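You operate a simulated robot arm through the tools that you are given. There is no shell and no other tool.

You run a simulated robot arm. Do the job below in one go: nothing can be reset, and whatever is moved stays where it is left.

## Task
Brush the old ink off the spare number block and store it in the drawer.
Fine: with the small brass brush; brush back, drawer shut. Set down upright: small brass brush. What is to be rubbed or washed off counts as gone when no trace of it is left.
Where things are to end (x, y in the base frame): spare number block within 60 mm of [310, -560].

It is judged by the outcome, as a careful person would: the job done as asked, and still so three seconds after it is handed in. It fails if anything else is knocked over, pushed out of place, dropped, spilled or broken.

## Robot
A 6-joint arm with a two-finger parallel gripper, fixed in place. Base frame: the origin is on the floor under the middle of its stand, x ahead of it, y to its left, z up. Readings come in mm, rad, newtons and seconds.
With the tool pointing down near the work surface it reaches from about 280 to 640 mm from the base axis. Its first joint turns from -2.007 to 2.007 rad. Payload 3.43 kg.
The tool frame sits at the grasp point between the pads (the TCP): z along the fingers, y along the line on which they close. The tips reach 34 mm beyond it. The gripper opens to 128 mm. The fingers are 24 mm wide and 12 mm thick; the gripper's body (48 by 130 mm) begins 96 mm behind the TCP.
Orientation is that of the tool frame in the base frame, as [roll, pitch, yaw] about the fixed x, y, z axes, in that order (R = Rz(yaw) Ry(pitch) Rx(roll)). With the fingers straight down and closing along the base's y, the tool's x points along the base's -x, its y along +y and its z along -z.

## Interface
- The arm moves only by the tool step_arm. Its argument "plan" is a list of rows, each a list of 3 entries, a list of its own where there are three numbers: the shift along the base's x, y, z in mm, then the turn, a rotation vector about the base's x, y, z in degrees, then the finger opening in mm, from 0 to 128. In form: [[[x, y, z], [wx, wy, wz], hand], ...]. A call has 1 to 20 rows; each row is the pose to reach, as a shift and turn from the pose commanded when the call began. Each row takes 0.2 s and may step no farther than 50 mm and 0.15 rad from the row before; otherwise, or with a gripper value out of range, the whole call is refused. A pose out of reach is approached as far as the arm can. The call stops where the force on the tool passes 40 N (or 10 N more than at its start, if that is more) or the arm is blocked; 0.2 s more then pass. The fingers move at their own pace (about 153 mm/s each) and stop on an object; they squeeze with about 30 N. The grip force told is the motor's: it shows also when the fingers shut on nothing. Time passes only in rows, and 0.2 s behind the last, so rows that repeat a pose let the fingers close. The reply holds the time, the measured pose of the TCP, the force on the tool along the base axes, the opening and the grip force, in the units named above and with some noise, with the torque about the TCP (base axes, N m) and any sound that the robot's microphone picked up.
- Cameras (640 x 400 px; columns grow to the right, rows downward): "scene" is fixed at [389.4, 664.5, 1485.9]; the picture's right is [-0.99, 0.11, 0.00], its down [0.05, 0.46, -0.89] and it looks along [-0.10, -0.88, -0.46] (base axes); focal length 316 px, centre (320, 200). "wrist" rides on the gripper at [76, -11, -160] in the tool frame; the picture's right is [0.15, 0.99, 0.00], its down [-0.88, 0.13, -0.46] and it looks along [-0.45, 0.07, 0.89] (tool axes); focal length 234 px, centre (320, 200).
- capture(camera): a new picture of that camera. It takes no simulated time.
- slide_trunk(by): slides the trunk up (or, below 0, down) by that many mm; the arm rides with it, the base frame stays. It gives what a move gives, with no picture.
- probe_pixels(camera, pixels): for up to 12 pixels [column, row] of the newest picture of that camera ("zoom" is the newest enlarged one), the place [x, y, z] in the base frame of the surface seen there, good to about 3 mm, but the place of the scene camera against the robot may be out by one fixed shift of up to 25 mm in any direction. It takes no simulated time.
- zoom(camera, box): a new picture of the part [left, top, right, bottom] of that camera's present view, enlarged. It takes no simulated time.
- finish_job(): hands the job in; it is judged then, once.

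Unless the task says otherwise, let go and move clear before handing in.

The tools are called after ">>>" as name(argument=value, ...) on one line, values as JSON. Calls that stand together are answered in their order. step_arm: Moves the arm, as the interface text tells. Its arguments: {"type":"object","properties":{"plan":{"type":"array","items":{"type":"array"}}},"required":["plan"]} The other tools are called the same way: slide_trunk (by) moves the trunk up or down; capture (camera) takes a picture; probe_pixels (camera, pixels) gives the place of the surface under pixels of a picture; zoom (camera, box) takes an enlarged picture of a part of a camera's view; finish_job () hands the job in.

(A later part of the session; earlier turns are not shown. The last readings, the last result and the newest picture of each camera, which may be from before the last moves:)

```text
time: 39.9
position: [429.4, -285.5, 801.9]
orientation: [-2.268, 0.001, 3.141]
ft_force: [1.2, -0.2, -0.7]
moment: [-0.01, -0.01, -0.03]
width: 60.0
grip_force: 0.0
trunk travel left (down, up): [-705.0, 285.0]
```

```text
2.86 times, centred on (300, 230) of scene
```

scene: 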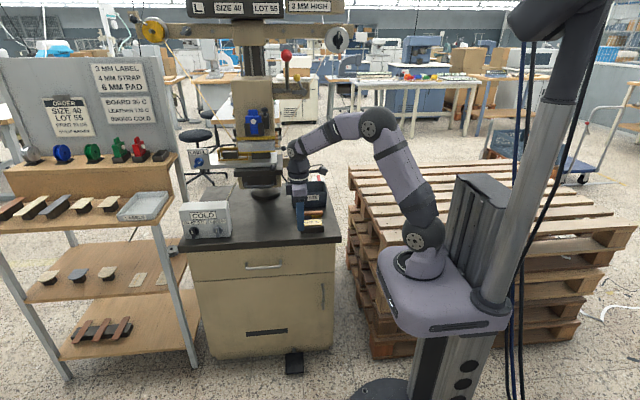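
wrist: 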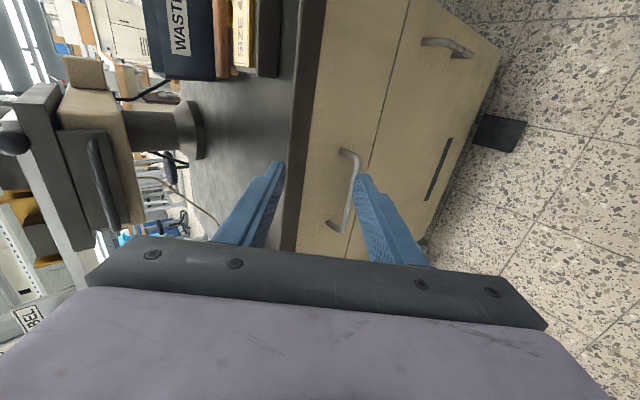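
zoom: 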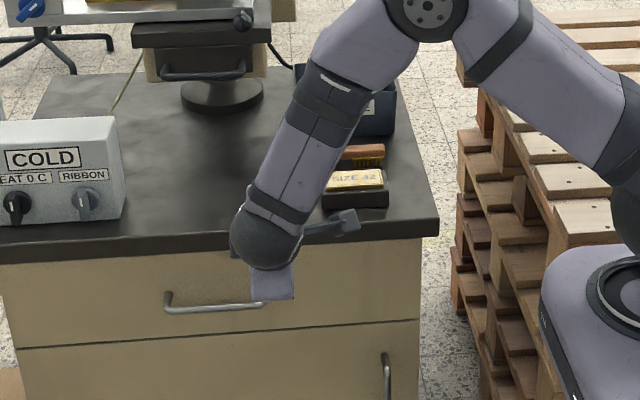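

The wrist camera now sees the drawer handle, a bar from about (352,153) to (335,228). I'll probe the bar, its posts, the drawer face and the bench edge.

>>> probe_pixels(camera="wrist", pixels=[[354, 155], [356, 170], [352, 190], [346, 215], [342, 152], [330, 226], [338, 190], [375, 120], [300, 180], [310, 60], [397, 40], [325, 120]])

>>> zoom(camera="wrist", box=[280, 100, 420, 250])

```text
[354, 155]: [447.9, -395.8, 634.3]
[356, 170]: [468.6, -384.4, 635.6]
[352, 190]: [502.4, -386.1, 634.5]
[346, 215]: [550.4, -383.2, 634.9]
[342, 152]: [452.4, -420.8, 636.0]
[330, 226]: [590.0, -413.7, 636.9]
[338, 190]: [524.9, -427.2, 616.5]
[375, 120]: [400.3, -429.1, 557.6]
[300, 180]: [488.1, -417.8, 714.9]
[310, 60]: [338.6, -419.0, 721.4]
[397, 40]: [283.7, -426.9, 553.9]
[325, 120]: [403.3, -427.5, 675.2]
```

```text
2.67 times, centred on (350, 175) of wrist
```

zoom: 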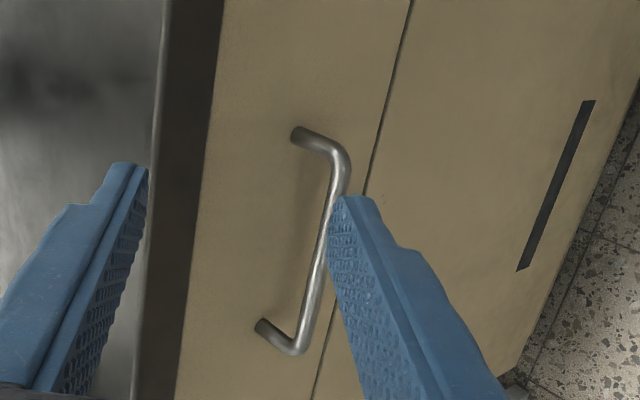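

The bar is centred at about y=-389, z=635, running from x≈448 to 585, and the face is 38 mm behind it at y=-427. I'll go to a stand-off 60 mm back along the tool axis at x=500, with the fingers at 40 mm.

>>> step_arm(plan=[[[20, 0, -30], [0, 0, 0], 40], [[40, -10, -60], [0, 0, 0], 40], [[60, -25, -90], [0, 0, 0], 40], [[70, -42, -115], [0, 0, 0], 40], [[70, -42, -115], [0, 0, 0], 40], [[70, -42, -115], [0, 0, 0], 40]])

>>> capture(camera="wrist")

>>> zoom(camera="wrist", box=[240, 80, 440, 250])

```text
time: 41.3
position: [497.9, -326.1, 686.5]
orientation: [-2.268, -0.001, -3.141]
ft_force: [0.6, -0.2, 0.1]
moment: [-0.03, -0.02, 0.02]
width: 39.7
grip_force: 0.0
trunk travel left (down, up): [-705.0, 285.0]
```

```text
taken
```

wrist: 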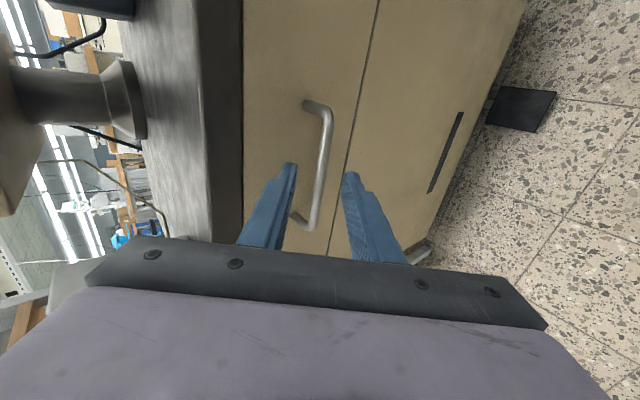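

```text
2.35 times, centred on (340, 165) of wrist
```

zoom: 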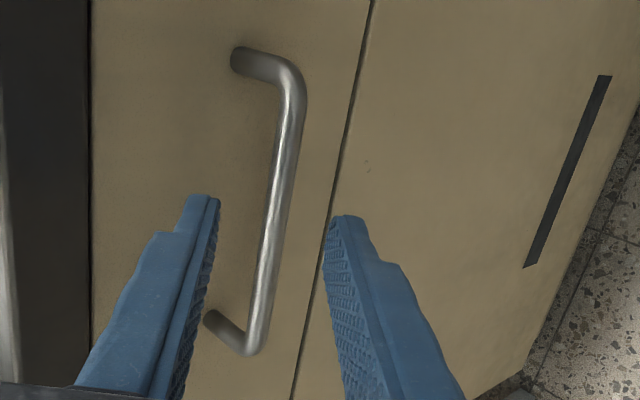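

The fingers straddle the bar at wrist pixel (320,170). I'll re-probe the bar from this close view before sliding in.

>>> probe_pixels(camera="wrist", pixels=[[326, 125], [323, 150], [319, 180], [314, 210], [310, 104], [340, 150], [310, 140], [303, 225]])

```text
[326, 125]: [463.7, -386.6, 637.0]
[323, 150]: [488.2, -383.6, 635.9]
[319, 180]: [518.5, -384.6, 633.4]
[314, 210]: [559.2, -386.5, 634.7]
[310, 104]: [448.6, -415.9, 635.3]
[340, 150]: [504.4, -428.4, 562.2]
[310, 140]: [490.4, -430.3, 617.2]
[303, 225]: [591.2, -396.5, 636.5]
```

The bar reads y≈-385 (front surface), z≈635, as before. I'll slide in 60 mm along the tool axis and then close on the bar.

>>> step_arm(plan=[[[0, -15, -13], [0, 0, 0], 40], [[0, -30, -26], [0, 0, 0], 40], [[0, -46, -38.5], [0, 0, 0], 40], [[0, -46, -38.5], [0, 0, 0], 40]])

>>> capture(camera="wrist")

>>> zoom(camera="wrist", box=[240, 80, 440, 250])

```text
time: 42.3
position: [498.1, -373.3, 646.6]
orientation: [-2.268, 0.001, 3.141]
ft_force: [-0.4, 0.0, 0.1]
moment: [-0.04, 0.0, -0.01]
width: 40.0
grip_force: 0.1
trunk travel left (down, up): [-705.0, 285.0]
```

```text
taken
```

wrist: 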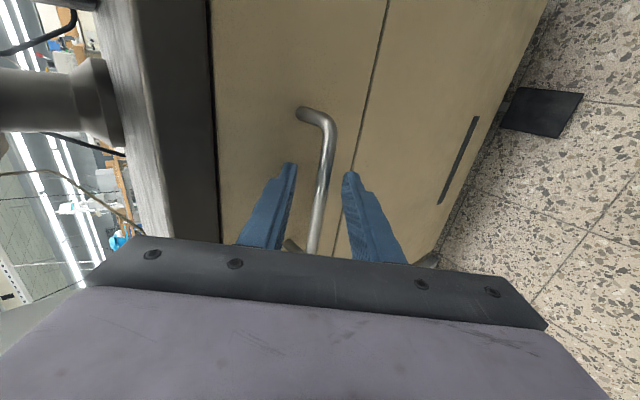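

```text
2.35 times, centred on (340, 165) of wrist
```

zoom: 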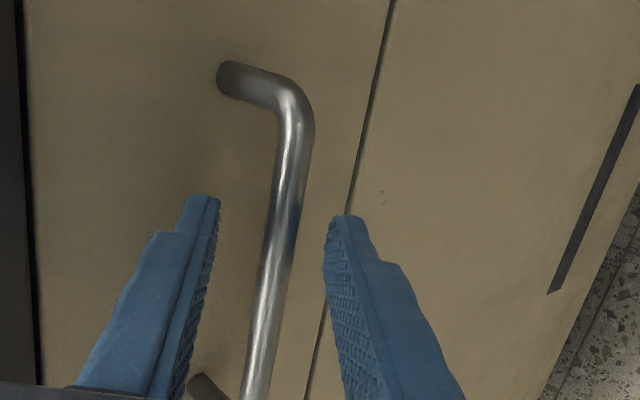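

The bar passes between the finger pads at zoom (280,240). I'll close on it.

>>> step_arm(plan=[[[0, 0, 0], [0, 0, 0], 20], [[0, 0, 0], [0, 0, 0], 5], [[0, 0, 0], [0, 0, 0], 0], [[0, 0, 0], [0, 0, 0], 0]])

>>> zoom(camera="wrist", box=[240, 80, 440, 250])

```text
time: 43.3
position: [498.6, -371.4, 644.9]
orientation: [-2.271, -0.001, -3.139]
ft_force: [-1.7, 7.8, -7.9]
moment: [0.25, -0.27, 0.91]
width: 11.9
grip_force: 44.6
trunk travel left (down, up): [-705.0, 285.0]
```

```text
2.35 times, centred on (340, 165) of wrist
```

zoom: 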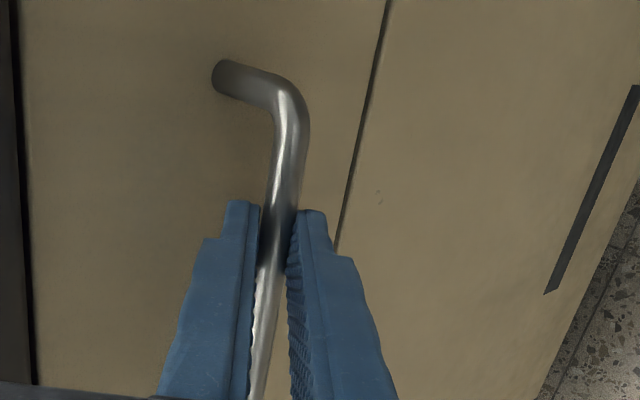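

The bar is gripped at 11.9 mm. I'll pull straight along +y, gently, 60 mm first.

>>> step_arm(plan=[[[0, 5, 0], [0, 0, 0], 0], [[0, 12, 0], [0, 0, 0], 0], [[0, 22, 0], [0, 0, 0], 0], [[0, 34, 0], [0, 0, 0], 0], [[0, 47, 0], [0, 0, 0], 0], [[0, 60, 0], [0, 0, 0], 0], [[0, 60, 0], [0, 0, 0], 0]])

>>> capture(camera="scene")

>>> capture(camera="wrist")

```text
time: 44.9
position: [499.2, -309.6, 645.7]
orientation: [-2.272, -0.005, 3.141]
ft_force: [-5.0, -0.1, -21.5]
moment: [0.42, 0.58, -0.25]
width: 11.5
grip_force: 45.2
trunk travel left (down, up): [-705.0, 285.0]
```

```text
taken
```

scene: 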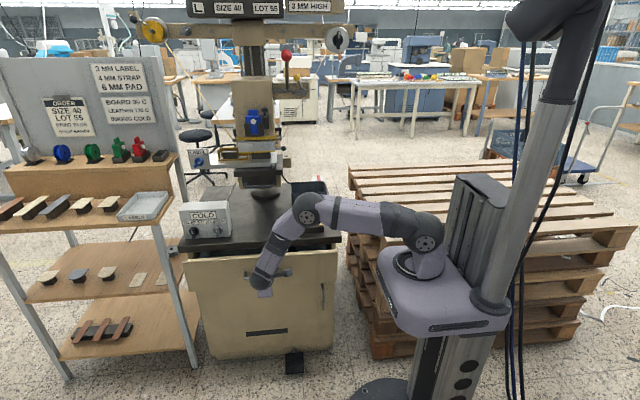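

```text
taken
```

wrist: 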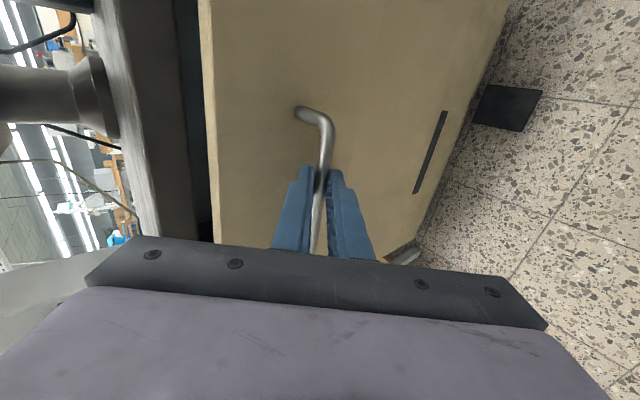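

The drawer has come out about 60 mm (its top edge shows at scene (260,258)). The z force of -21 N says that I'm holding a little high, so I'll ease down 2 mm while pulling on.

>>> step_arm(plan=[[[0, 5, -1.5], [0, 0, 0], 0], [[0, 15, -2], [0, 0, 0], 0], [[0, 27, -2], [0, 0, 0], 0], [[0, 40, -2], [0, 0, 0], 0], [[0, 53, -2], [0, 0, 0], 0], [[0, 66, -2], [0, 0, 0], 0], [[0, 80, -2], [0, 0, 0], 0], [[0, 80, -2], [0, 0, 0], 0]])

>>> capture(camera="scene")

```text
time: 46.7
position: [498.3, -232.3, 644.7]
orientation: [-2.269, 0.0, 3.141]
ft_force: [-3.9, -0.8, -12.5]
moment: [0.23, 0.92, -0.27]
width: 11.6
grip_force: 44.9
trunk travel left (down, up): [-705.0, 285.0]
```

```text
taken
```

scene: 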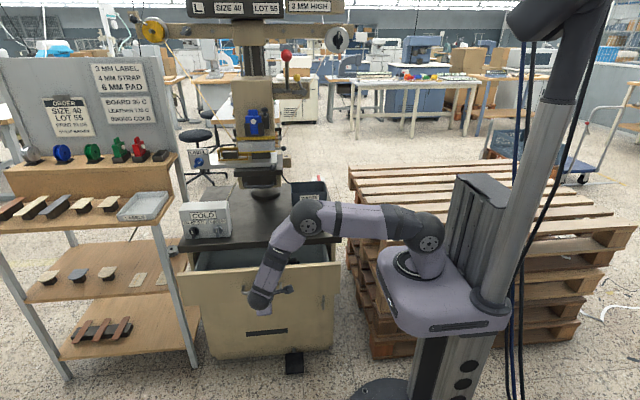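

The drawer is now about 140 mm out and moves freely. I'll pull another 80 mm, easing z down by another 1 mm.

>>> step_arm(plan=[[[0, 8, -1], [0, 0, 0], 0], [[0, 20, -1], [0, 0, 0], 0], [[0, 32, -1], [0, 0, 0], 0], [[0, 44, -1], [0, 0, 0], 0], [[0, 56, -1], [0, 0, 0], 0], [[0, 68, -1], [0, 0, 0], 0], [[0, 80, -1], [0, 0, 0], 0], [[0, 80, -1], [0, 0, 0], 0]])

>>> capture(camera="scene")

>>> capture(camera="wrist")

```text
time: 48.5
position: [497.8, -151.8, 644.1]
orientation: [-2.269, 0.001, 3.139]
ft_force: [-11.7, 0.6, -3.8]
moment: [0.12, 0.2, 0.64]
width: 11.7
grip_force: 45.3
trunk travel left (down, up): [-705.0, 285.0]
```

```text
taken
```

scene: 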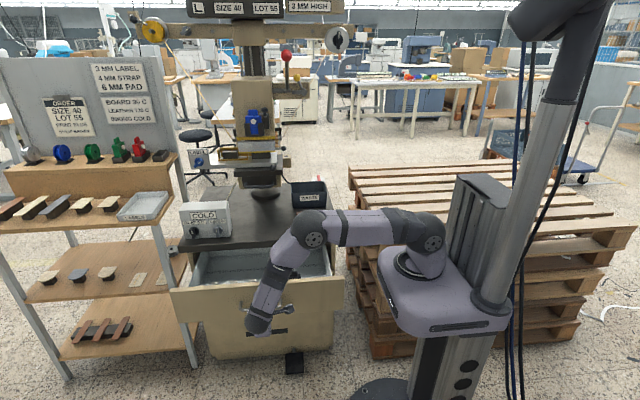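

```text
taken
```

wrist: 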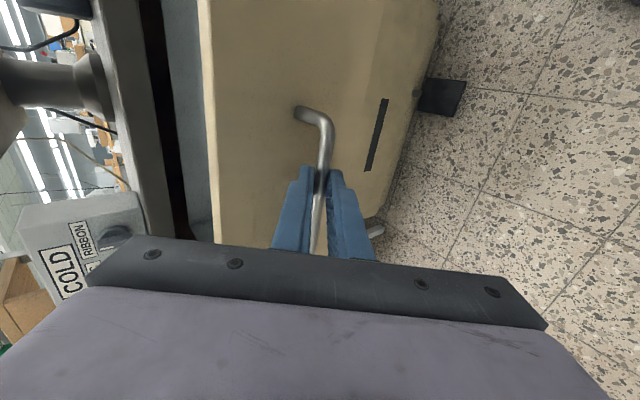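

The drawer is about 220 mm out, with its inside visible at scene (265,265). I'll pull 30 mm more for room, easing the -12 N in x.

>>> step_arm(plan=[[[-1, 6, 0], [0, 0, 0], 0], [[-1.5, 14, 0], [0, 0, 0], 0], [[-1.5, 22, 0], [0, 0, 0], 0], [[-1.5, 30, 0], [0, 0, 0], 0], [[-1.5, 30, 0], [0, 0, 0], 0]])

```text
time: 49.7
position: [499.0, -121.9, 644.1]
orientation: [-2.267, -0.001, -3.141]
ft_force: [-6.4, 0.9, 0.5]
moment: [-0.01, 0.76, -0.04]
width: 11.7
grip_force: 45.0
trunk travel left (down, up): [-705.0, 285.0]
```

The drawer is about 250 mm out. I'll let go of the bar, back off along the tool axis and rise.

>>> step_arm(plan=[[[0, 0, 0], [0, 0, 0], 20], [[0, 0, 0], [0, 0, 0], 40], [[0, 0, 0], [0, 0, 0], 40], [[0, 12, 10], [0, 0, 0], 40], [[0, 28, 23.5], [0, 0, 0], 40], [[0, 46, 38.5], [0, 0, 0], 40], [[0, 46, 75], [0, 0, 0], 40], [[0, 46, 115], [0, 0, 0], 40], [[0, 46, 155], [0, 0, 0], 40], [[0, 46, 155], [0, 0, 0], 40]])

>>> capture(camera="wrist")

>>> capture(camera="scene")

```text
time: 51.9
position: [497.4, -74.9, 800.2]
orientation: [-2.27, 0.0, 3.14]
ft_force: [-0.2, 0.7, -0.5]
moment: [0.01, 0.02, 0.01]
width: 40.1
grip_force: 0.1
trunk travel left (down, up): [-705.0, 285.0]
```

```text
taken
```

wrist: 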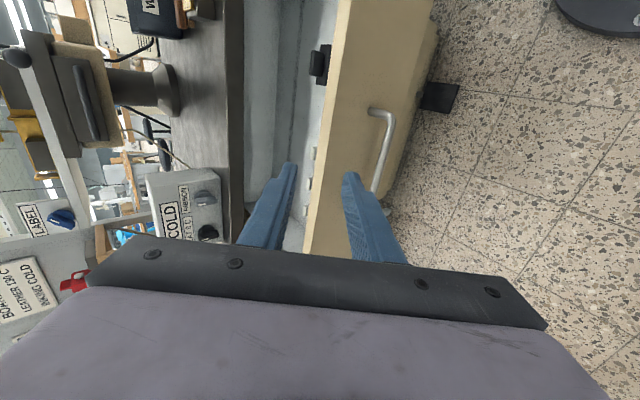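

```text
taken
```

scene: 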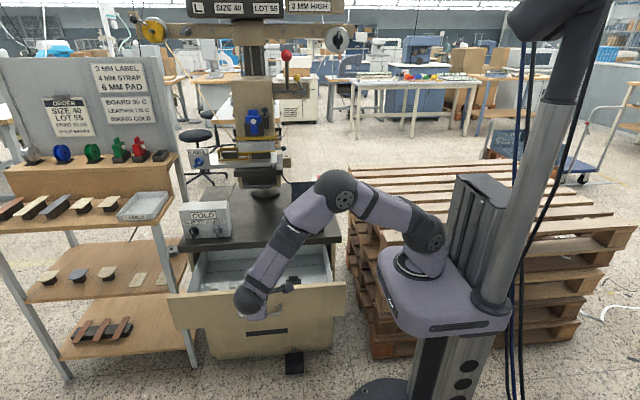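

The drawer stands open. Something dark lies in it at wrist (320,65) and scene (291,285), so I'll zoom in before choosing where to set the block down.

>>> zoom(camera="wrist", box=[220, 0, 420, 200])

>>> zoom(camera="scene", box=[170, 230, 350, 350])

>>> probe_pixels(camera="wrist", pixels=[[320, 65], [325, 45], [310, 60], [300, 100], [280, 50], [338, 60], [350, 20], [313, 155], [262, 100], [240, 60], [325, 160], [335, 5]])

```text
2.00 times, centred on (320, 100) of wrist
```

zoom: 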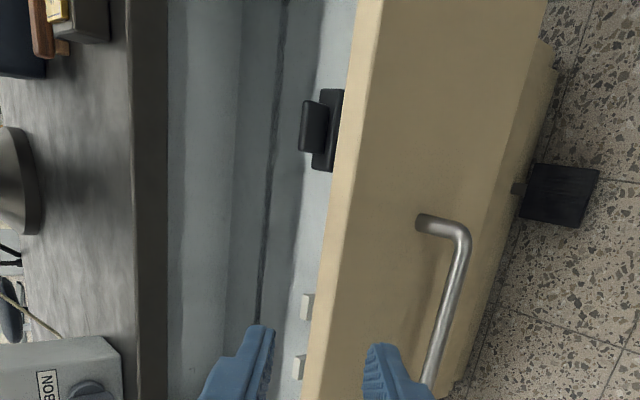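

```text
3.33 times, centred on (260, 290) of scene
```

zoom: 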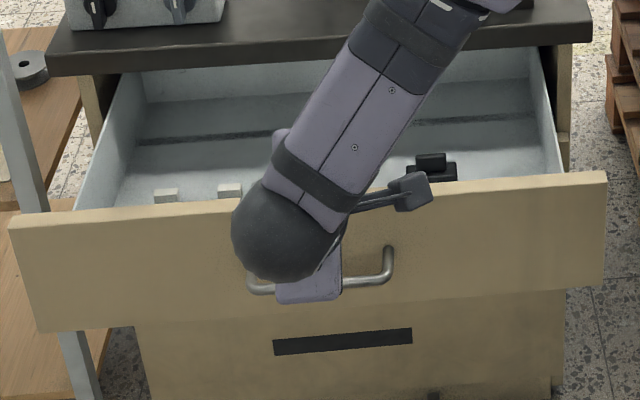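

```text
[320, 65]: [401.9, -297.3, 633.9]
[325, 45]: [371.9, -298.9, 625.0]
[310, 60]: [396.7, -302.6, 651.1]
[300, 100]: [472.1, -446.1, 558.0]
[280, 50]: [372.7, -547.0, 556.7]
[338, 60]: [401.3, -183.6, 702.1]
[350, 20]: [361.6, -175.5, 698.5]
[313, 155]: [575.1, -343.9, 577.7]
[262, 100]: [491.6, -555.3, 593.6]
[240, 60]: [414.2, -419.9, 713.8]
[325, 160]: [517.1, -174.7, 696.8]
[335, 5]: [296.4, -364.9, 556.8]
```

The drawer floor is at about z=557 and the front's top edge at z≈700; a black item stands near (400,-298) and small white pieces near (575,-344). I'll straighten the tool and look down into the drawer around (310,-310).

>>> step_arm(plan=[[[-10, -10, 15], [8, 0, 0], 60], [[-25, -25, 30], [16, 0, 0], 60], [[-40, -45, 45], [24, 0, 0], 60], [[-60, -65, 60], [32, 0, 0], 60], [[-80, -90, 70], [40, 0, 0], 60], [[-105, -115, 80], [48, 0, 0], 60], [[-130, -145, 80], [50, 0, 0], 60], [[-155, -180, 80], [50, 0, 0], 60], [[-175, -215, 80], [50, 0, 0], 60], [[-197, -235, 80], [50, 0, 0], 60], [[-197, -235, 80], [50, 0, 0], 60]])

>>> capture(camera="wrist")

>>> capture(camera="scene")

```text
time: 54.3
position: [299.2, -311.9, 879.7]
orientation: [-3.141, 0.0, 3.139]
ft_force: [-0.1, -0.1, -0.3]
moment: [-0.02, -0.04, 0.0]
width: 59.9
grip_force: 0.0
trunk travel left (down, up): [-705.0, 285.0]
```

```text
taken
```

wrist: 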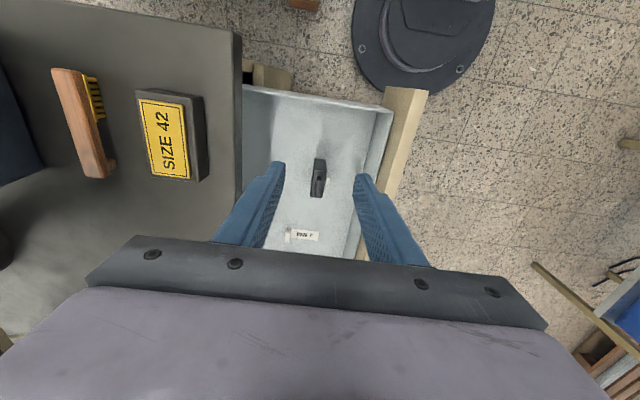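

```text
taken
```

scene: 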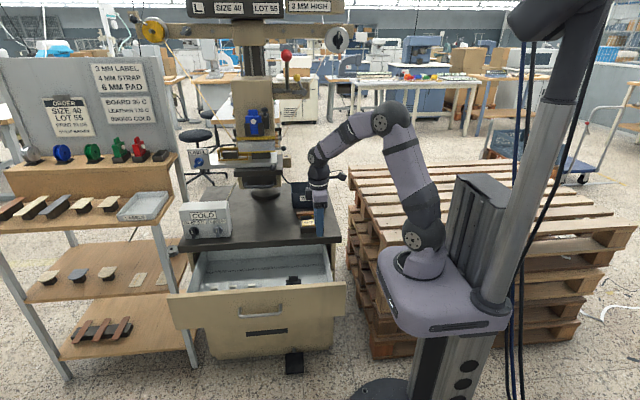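

From above, the drawer holds the black item at wrist (318,178) and a label at (305,235), with free floor around (310,130). I'll zoom in and probe the floor, walls and item.

>>> zoom(camera="wrist", box=[230, 70, 440, 260])

>>> zoom(camera="scene", box=[170, 230, 350, 350])

>>> probe_pixels(camera="wrist", pixels=[[318, 178], [322, 158], [313, 196], [325, 180], [310, 178], [310, 130], [255, 95], [375, 112], [390, 115], [345, 120], [345, 175], [390, 95]])

>>> probe_pixels(camera="wrist", pixels=[[305, 235], [292, 235], [318, 235], [360, 150], [372, 170], [250, 120], [265, 130], [380, 105], [235, 60], [235, 200], [330, 150], [300, 160]])

```text
2.11 times, centred on (335, 165) of wrist
```

zoom: 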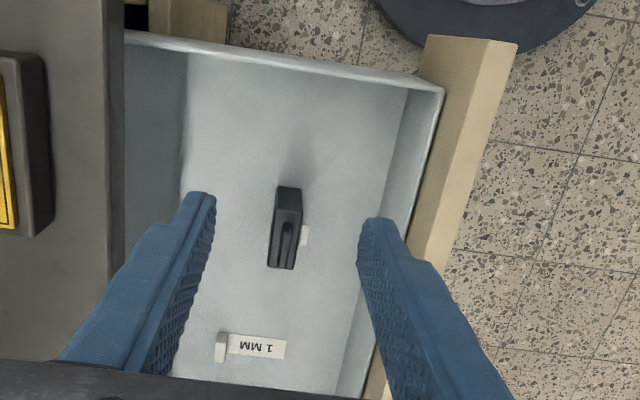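

```text
3.33 times, centred on (260, 290) of scene
```

zoom: 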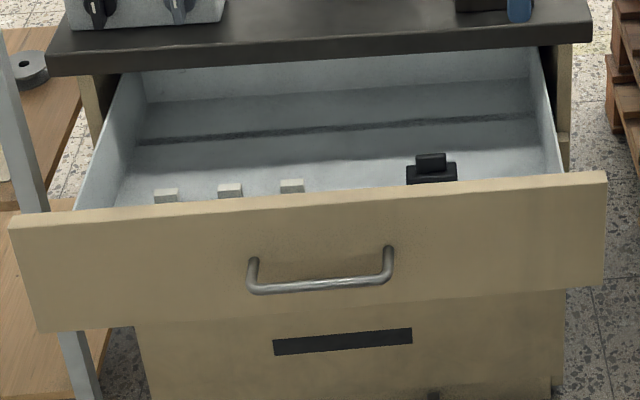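

```text
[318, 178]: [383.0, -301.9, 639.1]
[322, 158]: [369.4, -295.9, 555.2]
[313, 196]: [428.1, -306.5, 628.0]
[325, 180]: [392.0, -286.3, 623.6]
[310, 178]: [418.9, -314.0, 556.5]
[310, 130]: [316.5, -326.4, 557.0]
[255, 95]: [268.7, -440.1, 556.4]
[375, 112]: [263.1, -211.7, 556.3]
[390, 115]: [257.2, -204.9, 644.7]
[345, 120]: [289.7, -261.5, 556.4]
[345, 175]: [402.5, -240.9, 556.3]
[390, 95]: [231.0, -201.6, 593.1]
```

```text
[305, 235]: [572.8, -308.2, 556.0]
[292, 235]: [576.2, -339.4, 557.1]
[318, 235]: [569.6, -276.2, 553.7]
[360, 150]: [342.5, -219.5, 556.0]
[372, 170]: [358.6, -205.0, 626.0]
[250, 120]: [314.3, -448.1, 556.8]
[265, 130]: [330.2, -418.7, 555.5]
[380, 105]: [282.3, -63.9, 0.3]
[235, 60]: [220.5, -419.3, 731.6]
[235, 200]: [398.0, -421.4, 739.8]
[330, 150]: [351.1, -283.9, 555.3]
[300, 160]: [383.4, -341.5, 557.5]
```

The floor at (263–357, -337 to -283) is free: the black item starts at x≈375 and the front wall's inside is at y≈-205. I'll now go over the block, fingers at 85 mm, to pick it up along y.

>>> step_arm(plan=[[[3, -45, 0], [0, 0, 0], 85], [[6, -90, 0], [0, 0, 0], 85], [[9, -132, 0], [0, 0, 0], 85], [[11, -172, 0], [0, 0, 0], 85], [[11, -172, -30], [0, 0, 0], 85], [[11, -172, -30], [0, 0, 0], 85]])

>>> capture(camera="wrist")

>>> zoom(camera="wrist", box=[250, 80, 400, 230])

```text
time: 55.7
position: [310.1, -483.6, 850.0]
orientation: [-3.141, -0.001, 3.141]
ft_force: [-0.7, -0.2, -0.4]
moment: [0.01, 0.02, 0.01]
width: 84.7
grip_force: 0.1
trunk travel left (down, up): [-705.0, 285.0]
```

```text
taken
```

wrist: 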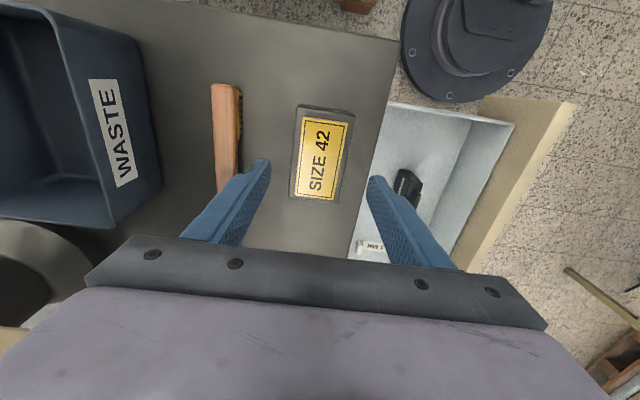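

```text
2.67 times, centred on (325, 155) of wrist
```

zoom: 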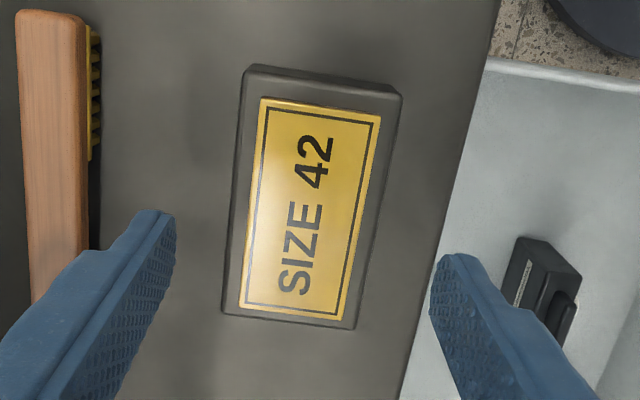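

The clean block sits between the open fingers at zoom (310,200), with the brush well outside them. I'll probe the block's edges for centring.

>>> probe_pixels(camera="zoom", pixels=[[250, 78], [395, 98], [225, 308], [352, 322], [238, 180], [378, 190], [310, 200], [265, 105], [377, 122], [243, 302], [345, 316]])

```text
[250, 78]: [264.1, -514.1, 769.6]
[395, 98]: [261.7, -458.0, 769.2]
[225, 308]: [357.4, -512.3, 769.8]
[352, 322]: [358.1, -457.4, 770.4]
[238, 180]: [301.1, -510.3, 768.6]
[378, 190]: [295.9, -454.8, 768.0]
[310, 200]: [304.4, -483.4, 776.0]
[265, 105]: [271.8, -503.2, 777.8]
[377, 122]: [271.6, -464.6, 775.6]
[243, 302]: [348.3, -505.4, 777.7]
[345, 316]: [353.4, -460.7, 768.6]
```

The block's centre is (310,-485) with its body top at z≈770. I'll descend to z≈782 (tips about 7 mm above the bench) and close.

>>> step_arm(plan=[[[0, -1, -30], [0, 0, 0], 85], [[0, -1, -55], [0, 0, 0], 85], [[0, -1, -68], [0, 0, 0], 85], [[0, -1, -68], [0, 0, 0], 85], [[0, -1, -68], [0, 0, 0], 65], [[0, -1, -68], [0, 0, 0], 50], [[0, -1, -68], [0, 0, 0], 40], [[0, -1, -68], [0, 0, 0], 40]])

>>> capture(camera="wrist")

>>> zoom(camera="scene", box=[280, 180, 340, 240])

```text
time: 57.5
position: [310.5, -485.4, 781.9]
orientation: [3.14, 0.0, -3.141]
ft_force: [-0.9, 2.8, 0.6]
moment: [0.26, -0.28, -0.03]
width: 60.0
grip_force: 30.2
trunk travel left (down, up): [-705.0, 285.0]
```

```text
taken
```

wrist: 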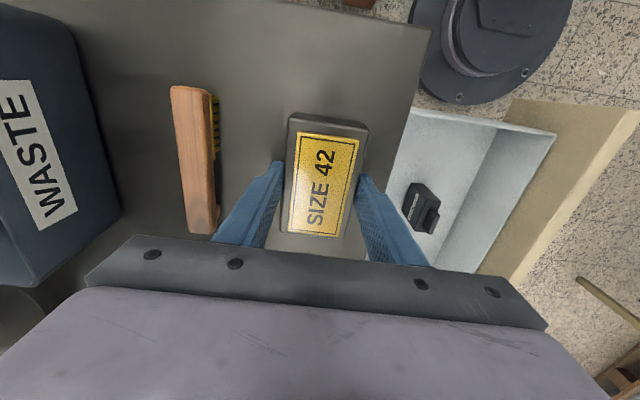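

```text
6.67 times, centred on (310, 210) of scene
```

zoom: 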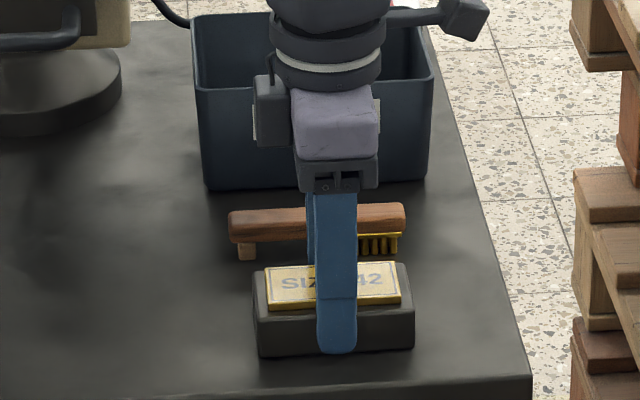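

The block is held at 60.0 mm with 30 N. I'll lift it 70 mm and carry it out over the open drawer at about (308,-312).

>>> step_arm(plan=[[[0, 0, 15], [0, 0, 0], 40], [[0, 0, 40], [0, 0, 0], 40], [[0, 0, 70], [0, 0, 0], 40], [[0, 30, 70], [0, 0, 0], 40], [[-1, 65, 70], [0, 0, 0], 40], [[-2, 100, 70], [0, 0, 0], 40], [[-2, 135, 70], [0, 0, 0], 40], [[-2, 160, 70], [0, 0, 0], 40], [[-2, 174, 70], [0, 0, 0], 40], [[-2, 174, 70], [0, 0, 0], 40]])

>>> capture(camera="wrist")

>>> capture(camera="scene")

>>> zoom(camera="scene", box=[210, 180, 370, 330])

```text
time: 59.7
position: [308.2, -311.9, 852.1]
orientation: [-3.141, -0.001, -3.14]
ft_force: [-0.4, -0.1, -13.3]
moment: [0.0, -0.01, -0.01]
width: 59.5
grip_force: 30.1
trunk travel left (down, up): [-705.0, 285.0]
```

```text
taken
```

wrist: 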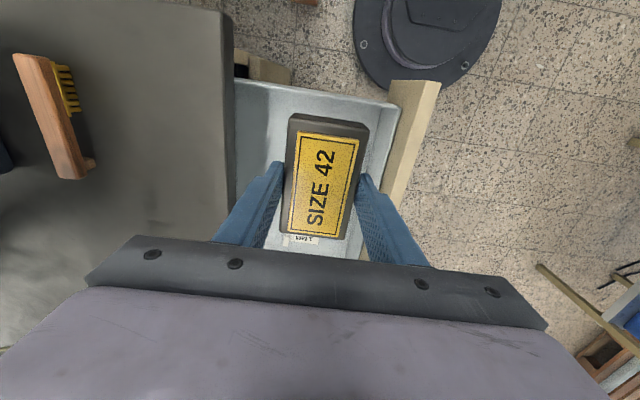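

```text
taken
```

scene: 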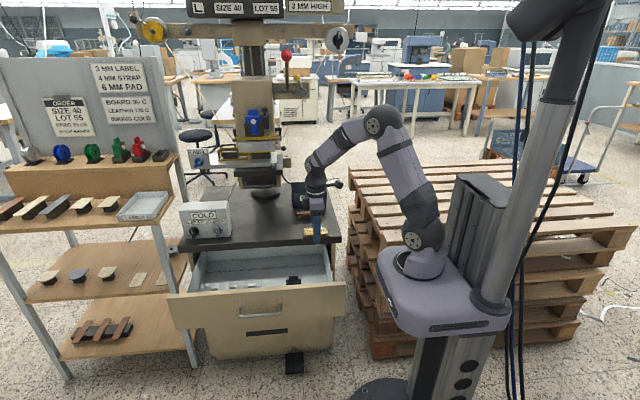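

```text
2.67 times, centred on (290, 255) of scene
```

zoom: 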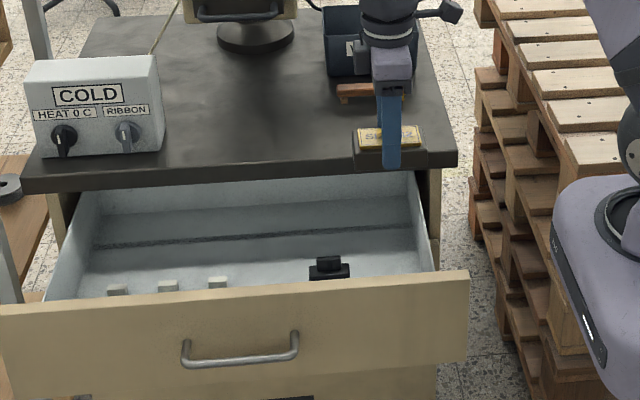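

The block (about 13 N) hangs level over the drawer. I'll probe the near side wall's top edge and the black item to make sure of the clearance before lowering.

>>> probe_pixels(camera="wrist", pixels=[[260, 84], [300, 90], [340, 95], [375, 101], [300, 95], [300, 105], [280, 110], [390, 110], [385, 140], [300, 240]])

>>> probe_pixels(camera="scene", pixels=[[292, 278], [292, 282], [286, 284], [299, 284], [330, 265], [326, 250], [310, 275], [260, 275], [333, 284], [254, 285]])

```text
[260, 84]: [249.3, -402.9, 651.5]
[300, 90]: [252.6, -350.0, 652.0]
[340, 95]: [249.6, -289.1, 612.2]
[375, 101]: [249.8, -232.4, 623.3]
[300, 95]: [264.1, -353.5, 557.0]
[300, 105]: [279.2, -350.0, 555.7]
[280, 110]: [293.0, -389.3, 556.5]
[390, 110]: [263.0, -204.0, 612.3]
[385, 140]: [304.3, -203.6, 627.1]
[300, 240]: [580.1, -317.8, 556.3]
```

```text
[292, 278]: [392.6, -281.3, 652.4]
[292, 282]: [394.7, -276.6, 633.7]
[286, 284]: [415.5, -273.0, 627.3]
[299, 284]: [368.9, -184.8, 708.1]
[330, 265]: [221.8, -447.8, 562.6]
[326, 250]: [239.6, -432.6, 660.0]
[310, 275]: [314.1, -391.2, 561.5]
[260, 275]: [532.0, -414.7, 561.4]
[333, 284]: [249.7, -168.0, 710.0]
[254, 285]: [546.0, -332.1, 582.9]
```

The side wall's inside is at x≈250 and the black item starts at x≈370, so the block (x 260–356) fits between. I'll lower it to a few mm above the drawer floor.

>>> step_arm(plan=[[[0, 0, -40], [0, 0, 0], 40], [[0, 0, -80], [0, 0, 0], 40], [[0, 0, -120], [0, 0, 0], 40], [[0, 0, -155], [0, 0, 0], 40], [[0, 0, -185], [0, 0, 0], 40], [[0, 0, -210], [0, 0, 0], 40], [[0, 0, -230], [0, 0, 0], 40], [[0, 0, -242], [0, 0, 0], 40], [[0, 0, -247], [0, 0, 0], 40], [[0, 0, -247], [0, 0, 0], 40]])

>>> capture(camera="wrist")

>>> capture(camera="scene")

>>> zoom(camera="scene", box=[210, 200, 370, 350])

```text
time: 61.9
position: [310.1, -309.6, 603.9]
orientation: [-3.141, 0.0, -3.141]
ft_force: [0.2, -0.1, -13.7]
moment: [0.01, 0.02, -0.03]
width: 60.0
grip_force: 30.8
trunk travel left (down, up): [-705.0, 285.0]
```

```text
taken
```

wrist: 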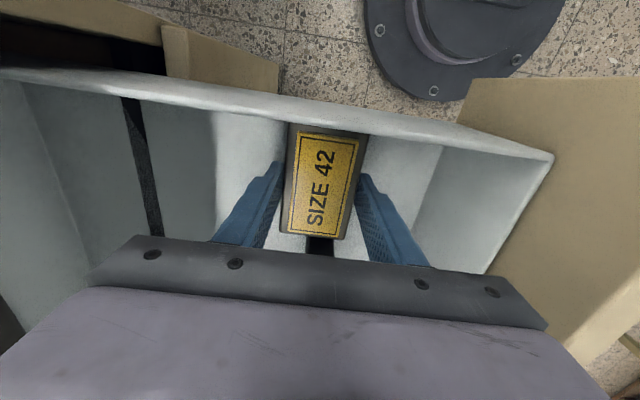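

```text
taken
```

scene: 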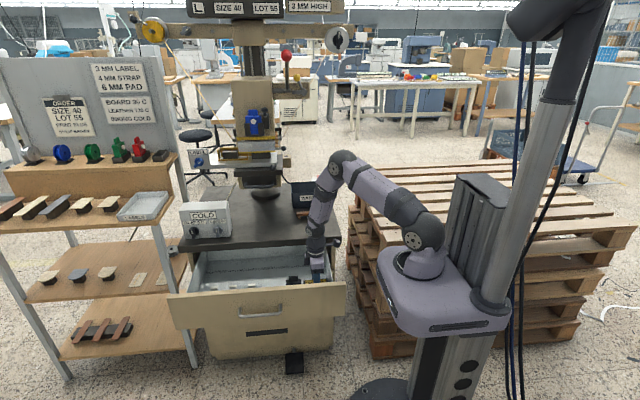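

```text
2.67 times, centred on (290, 275) of scene
```

zoom: 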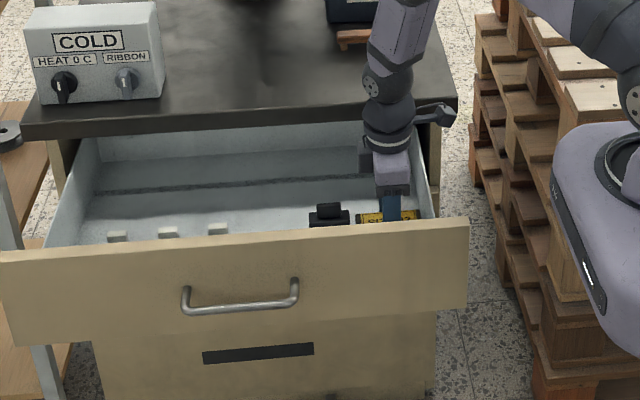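

The block is inside the drawer, between the side wall and the black item, about 6 mm above the floor (force still -13.7 N). I'll lower it the rest of the way gently.

>>> step_arm(plan=[[[-1, 0, -2], [0, 0, 0], 40], [[-1, 0, -4], [0, 0, 0], 40], [[-1, 0, -5], [0, 0, 0], 40], [[-1, 0, -5], [0, 0, 0], 40]])

```text
time: 62.9
position: [308.8, -309.8, 598.7]
orientation: [-3.141, 0.0, 3.14]
ft_force: [-0.5, -0.3, -13.1]
moment: [0.01, -0.01, 0.03]
width: 59.7
grip_force: 29.9
trunk travel left (down, up): [-705.0, 285.0]
```

>>> step_arm(plan=[[[0, 0, -1], [0, 0, 0], 40], [[0, 0, -2], [0, 0, 0], 40], [[0, 0, -2], [0, 0, 0], 40]])

```text
time: 63.7
position: [309.2, -309.8, 597.7]
orientation: [-3.141, 0.0, -3.141]
ft_force: [0.1, 1.3, -8.8]
moment: [0.16, -0.21, 0.06]
width: 59.9
grip_force: 29.5
trunk travel left (down, up): [-705.0, 285.0]
```

The load has dropped to -8.8 N, so the block is touching the floor. I'll go 1 mm further and then open the fingers.

>>> step_arm(plan=[[[0, 0, -1], [0, 0, 0], 40], [[0, 0, -1], [0, 0, 0], 40]])

```text
time: 64.3
position: [309.4, -310.7, 597.1]
orientation: [-3.14, 0.0, 3.141]
ft_force: [0.8, 0.7, 4.6]
moment: [0.52, 0.65, -0.05]
width: 59.8
grip_force: 30.0
trunk travel left (down, up): [-705.0, 285.0]
```

The block rests on the floor now (+4.6 N). I'll open to 85 mm and rise straight up out of the drawer.

>>> step_arm(plan=[[[0, 0, 0], [0, 0, 0], 70], [[0, 0, 0], [0, 0, 0], 85], [[0, 0, 0], [0, 0, 0], 85], [[0, 0, 20], [0, 0, 0], 85], [[0, 0, 50], [0, 0, 0], 85], [[0, 0, 90], [0, 0, 0], 85], [[0, 0, 130], [0, 0, 0], 85], [[0, 0, 170], [0, 0, 0], 85], [[0, 0, 210], [0, 0, 0], 85], [[0, 0, 250], [0, 0, 0], 85], [[0, 0, 250], [0, 0, 0], 85]])

>>> capture(camera="wrist")

>>> zoom(camera="wrist", box=[230, 70, 430, 250])

>>> zoom(camera="scene", box=[210, 180, 370, 330])

```text
time: 66.7
position: [309.0, -309.1, 847.3]
orientation: [-3.14, -0.001, 3.141]
ft_force: [-0.3, 0.4, 0.6]
moment: [0.0, 0.03, -0.02]
width: 85.0
grip_force: 0.1
trunk travel left (down, up): [-705.0, 285.0]
```

```text
taken
```

wrist: 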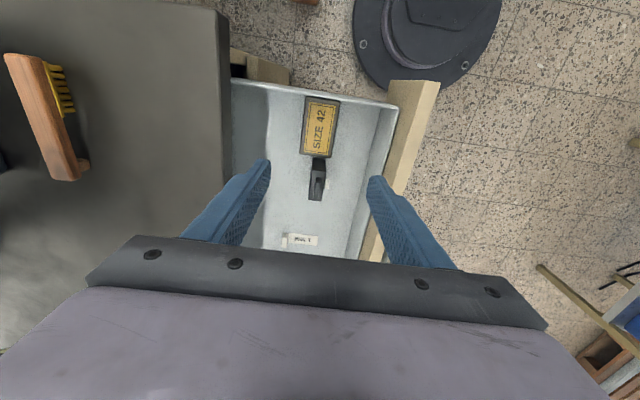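

```text
2.22 times, centred on (330, 160) of wrist
```

zoom: 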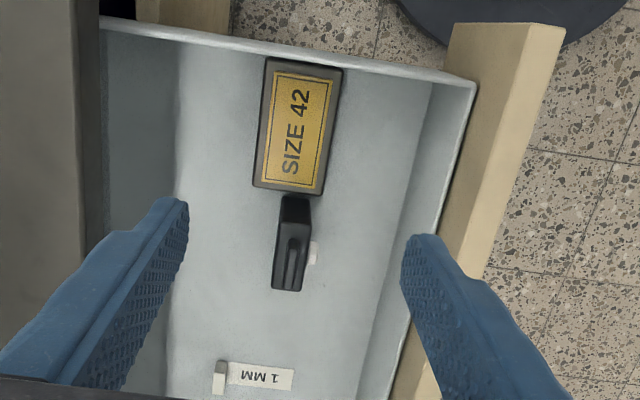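

```text
2.67 times, centred on (290, 255) of scene
```

zoom: 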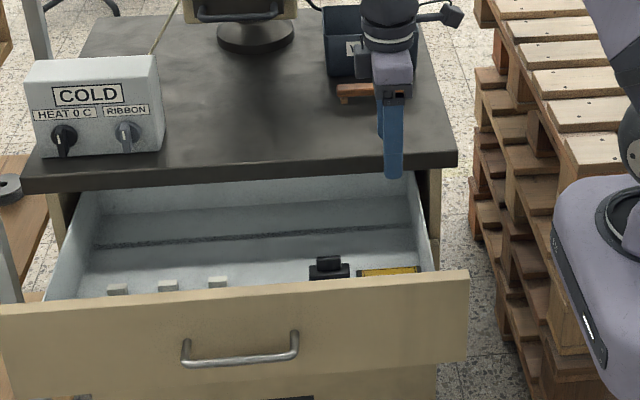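

The block lies flat in the drawer next to the still-upright black item. Now I'll go back to the stand-off in front of the handle, reversing the earlier path with the 50° tilt.

>>> step_arm(plan=[[[0, 9, 33], [0, 0, 0], 60], [[18, 29, 33], [0, 0, 0], 40], [[38, 59, 33], [0, 0, 0], 40], [[58, 89, 33], [0, 0, 0], 40], [[83, 119, 33], [-2, 0, 0], 40], [[108, 144, 23], [-10, 0, 0], 40], [[128, 169, 13], [-18, 0, 0], 40], [[148, 189, -2], [-26, 0, 0], 40], [[163, 209, -17], [-34, 0, 0], 40], [[178, 224, -32], [-42, 0, 0], 40], [[188, 234, -47], [-50, 0, 0], 40], [[188, 234, -47], [-50, 0, 0], 40]])

>>> capture(camera="wrist")

>>> probe_pixels(camera="wrist", pixels=[[393, 120], [388, 140], [382, 165], [376, 188], [338, 60], [360, 130]])

```text
time: 69.3
position: [496.0, -75.7, 800.8]
orientation: [-2.267, 0.002, -3.141]
ft_force: [0.2, 0.3, 0.6]
moment: [-0.02, 0.02, -0.03]
width: 39.6
grip_force: 0.0
trunk travel left (down, up): [-705.0, 285.0]
```

```text
taken
```

wrist: 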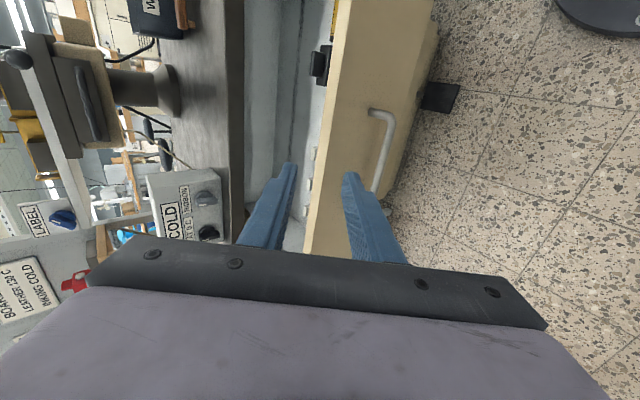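

```text
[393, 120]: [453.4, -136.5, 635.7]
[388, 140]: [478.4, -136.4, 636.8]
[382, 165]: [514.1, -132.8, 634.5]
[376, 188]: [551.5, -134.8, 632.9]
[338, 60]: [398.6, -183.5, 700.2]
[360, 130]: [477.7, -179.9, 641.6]
```

The bar is at y≈-139, z≈635 as expected. I'll drop straight to the stand-off, slide in 60 mm along the tool axis and grip the bar.

>>> step_arm(plan=[[[1, 0, -40], [0, 0, 0], 40], [[2, 0, -80], [0, 0, 0], 40], [[2, 0, -116], [0, 0, 0], 40], [[2, -15, -129], [0, 0, 0], 40], [[2, -30, -142], [0, 0, 0], 40], [[2, -46, -155], [0, 0, 0], 40], [[2, -46, -155], [0, 0, 0], 40]])

>>> zoom(camera="wrist", box=[240, 80, 440, 250])

```text
time: 70.9
position: [500.5, -123.9, 644.5]
orientation: [-2.269, 0.001, 3.141]
ft_force: [0.6, -0.4, -0.6]
moment: [-0.01, 0.0, 0.0]
width: 39.9
grip_force: 0.0
trunk travel left (down, up): [-705.0, 285.0]
```

```text
2.35 times, centred on (340, 165) of wrist
```

zoom: 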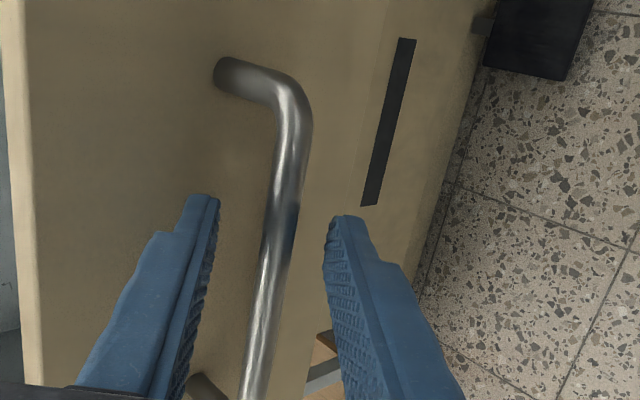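

The bar lies between the pads again. I'll close on it.

>>> step_arm(plan=[[[0, 0, 0], [0, 0, 0], 20], [[0, 0, 0], [0, 0, 0], 5], [[0, 0, 0], [0, 0, 0], 0], [[0, 0, 0], [0, 0, 0], 0]])

```text
time: 71.9
position: [500.6, -122.6, 644.8]
orientation: [-2.27, -0.001, -3.141]
ft_force: [-1.5, 0.8, -5.0]
moment: [0.07, -0.07, 0.78]
width: 11.5
grip_force: 45.0
trunk travel left (down, up): [-705.0, 285.0]
```

The bar is gripped at 11.5 mm. I'll push the drawer in smoothly and slowly along -y, about 120 mm in this call.

>>> step_arm(plan=[[[0, -3, 0], [0, 0, 0], 0], [[0, -8, 0], [0, 0, 0], 0], [[0, -14, 0], [0, 0, 0], 0], [[0, -21, 0], [0, 0, 0], 0], [[0, -28, 0], [0, 0, 0], 0], [[0, -36, 0], [0, 0, 0], 0], [[0, -44, 0], [0, 0, 0], 0], [[0, -52, 0], [0, 0, 0], 0], [[0, -60, 0], [0, 0, 0], 0], [[0, -68, 0], [0, 0, 0], 0], [[0, -76, 0], [0, 0, 0], 0], [[0, -84, 0], [0, 0, 0], 0], [[0, -92, 0], [0, 0, 0], 0], [[0, -100, 0], [0, 0, 0], 0], [[0, -107, 0], [0, 0, 0], 0], [[0, -113, 0], [0, 0, 0], 0], [[0, -118, 0], [0, 0, 0], 0], [[0, -120, 0], [0, 0, 0], 0], [[0, -120, 0], [0, 0, 0], 0]])

>>> capture(camera="scene")

>>> zoom(camera="scene", box=[170, 200, 370, 350])

```text
time: 75.9
position: [500.3, -242.4, 644.2]
orientation: [-2.269, 0.001, 3.141]
ft_force: [8.9, 0.9, -6.9]
moment: [0.08, 0.92, -0.43]
width: 11.9
grip_force: 45.1
trunk travel left (down, up): [-705.0, 285.0]
```

```text
taken
```

scene: 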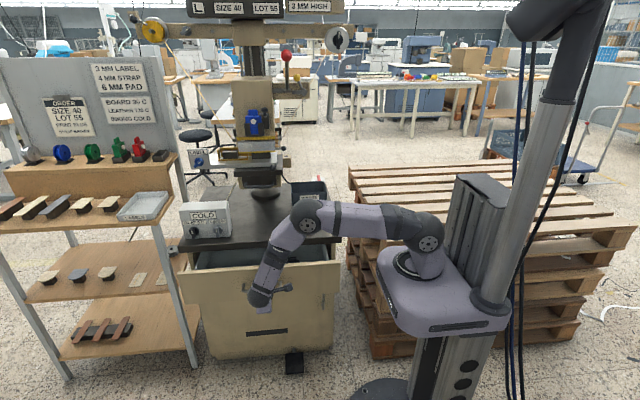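

```text
2.67 times, centred on (270, 275) of scene
```

zoom: 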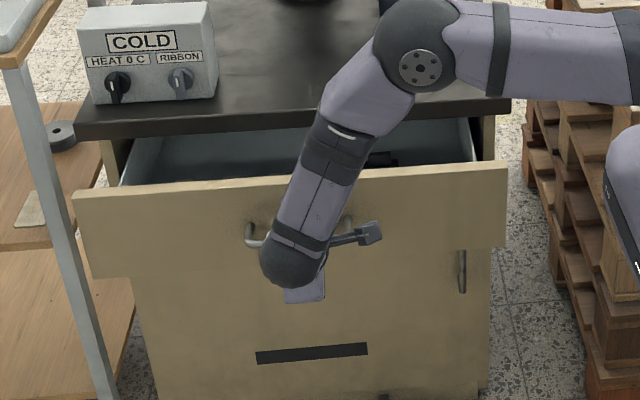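

The drawer is about half shut and moving freely. I'll push on the rest of the way, slowing near the end.

>>> step_arm(plan=[[[0.5, -3, -0.5], [0, 0, 0], 0], [[1, -9, -0.5], [0, 0, 0], 0], [[1, -16, -0.5], [0, 0, 0], 0], [[1, -24, -0.5], [0, 0, 0], 0], [[1, -32, -0.5], [0, 0, 0], 0], [[1, -40, -0.5], [0, 0, 0], 0], [[1, -48, -0.5], [0, 0, 0], 0], [[1, -56, -0.5], [0, 0, 0], 0], [[1, -64, -0.5], [0, 0, 0], 0], [[1, -72, -0.5], [0, 0, 0], 0], [[1, -80, -0.5], [0, 0, 0], 0], [[1, -88, -0.5], [0, 0, 0], 0], [[1, -95, -0.5], [0, 0, 0], 0], [[1, -102, -0.5], [0, 0, 0], 0], [[1, -108, -0.5], [0, 0, 0], 0], [[1, -114, -0.5], [0, 0, 0], 0], [[1, -119, -0.5], [0, 0, 0], 0], [[1, -122, -0.5], [0, 0, 0], 0], [[1, -124, -0.5], [0, 0, 0], 0]])

>>> capture(camera="wrist")

>>> zoom(camera="scene", box=[170, 200, 370, 350])

```text
time: 79.9
position: [499.5, -367.1, 644.3]
orientation: [-2.269, -0.002, -3.14]
ft_force: [-6.5, -2.3, -5.0]
moment: [0.08, -0.29, 1.18]
width: 11.7
grip_force: 45.2
trunk travel left (down, up): [-705.0, 285.0]
```

```text
taken
```

wrist: 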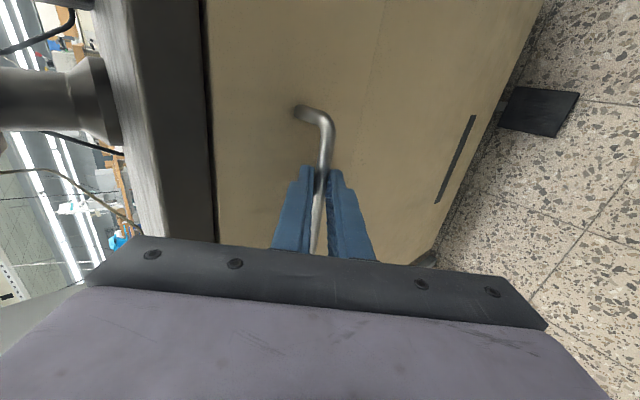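

```text
2.67 times, centred on (270, 275) of scene
```

zoom: 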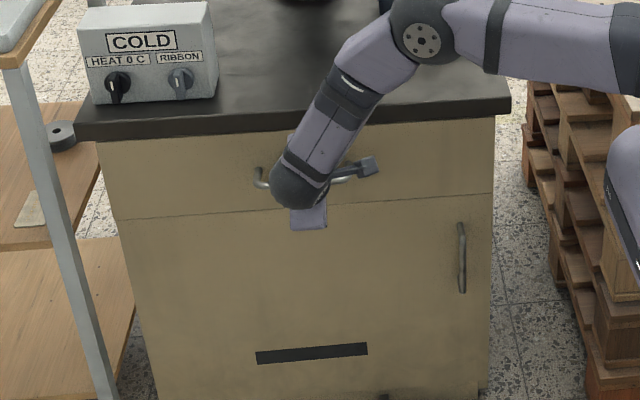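

The drawer is nearly flush, about 4 mm short. I'll push on in 1.5 mm steps until it meets its stop.

>>> step_arm(plan=[[[0, -1.5, 0], [0, 0, 0], 0], [[0, -3, 0], [0, 0, 0], 0], [[0, -4.5, 0], [0, 0, 0], 0], [[0, -4.5, 0], [0, 0, 0], 0]])

```text
time: 80.9
position: [499.0, -370.8, 643.8]
orientation: [-2.268, 0.0, 3.139]
ft_force: [-3.1, -0.8, -2.1]
moment: [-0.02, 1.05, -0.44]
width: 11.7
grip_force: 45.1
trunk travel left (down, up): [-705.0, 285.0]
```

>>> step_arm(plan=[[[0, -1, 0], [0, 0, 0], 0], [[0, -2, 0], [0, 0, 0], 0], [[0, -2, 0], [0, 0, 0], 0]])

```text
time: 81.7
position: [500.0, -372.2, 643.8]
orientation: [-2.268, 0.0, 3.14]
ft_force: [-3.1, 5.8, -0.3]
moment: [0.09, 1.06, -0.51]
width: 11.5
grip_force: 45.3
trunk travel left (down, up): [-705.0, 285.0]
```

The y force has turned to +5.8 N, so the stop is near. I'll press another 2 mm to be sure it is fully shut.

>>> step_arm(plan=[[[0, -1, 0], [0, 0, 0], 0], [[0, -2, 0], [0, 0, 0], 0], [[0, -2, 0], [0, 0, 0], 0]])

>>> zoom(camera="wrist", box=[180, 0, 400, 160])

```text
time: 82.5
position: [499.8, -372.6, 645.0]
orientation: [-2.271, 0.001, -3.138]
ft_force: [-4.3, 21.4, 0.2]
moment: [0.34, 0.88, -0.41]
width: 11.5
grip_force: 44.8
trunk travel left (down, up): [-705.0, 285.0]
```

```text
2.50 times, centred on (290, 80) of wrist
```

zoom: 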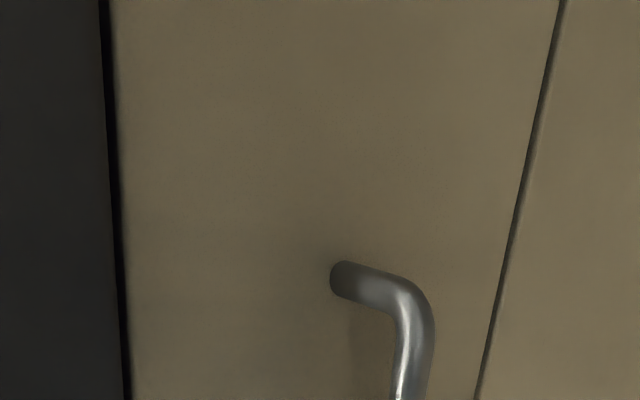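

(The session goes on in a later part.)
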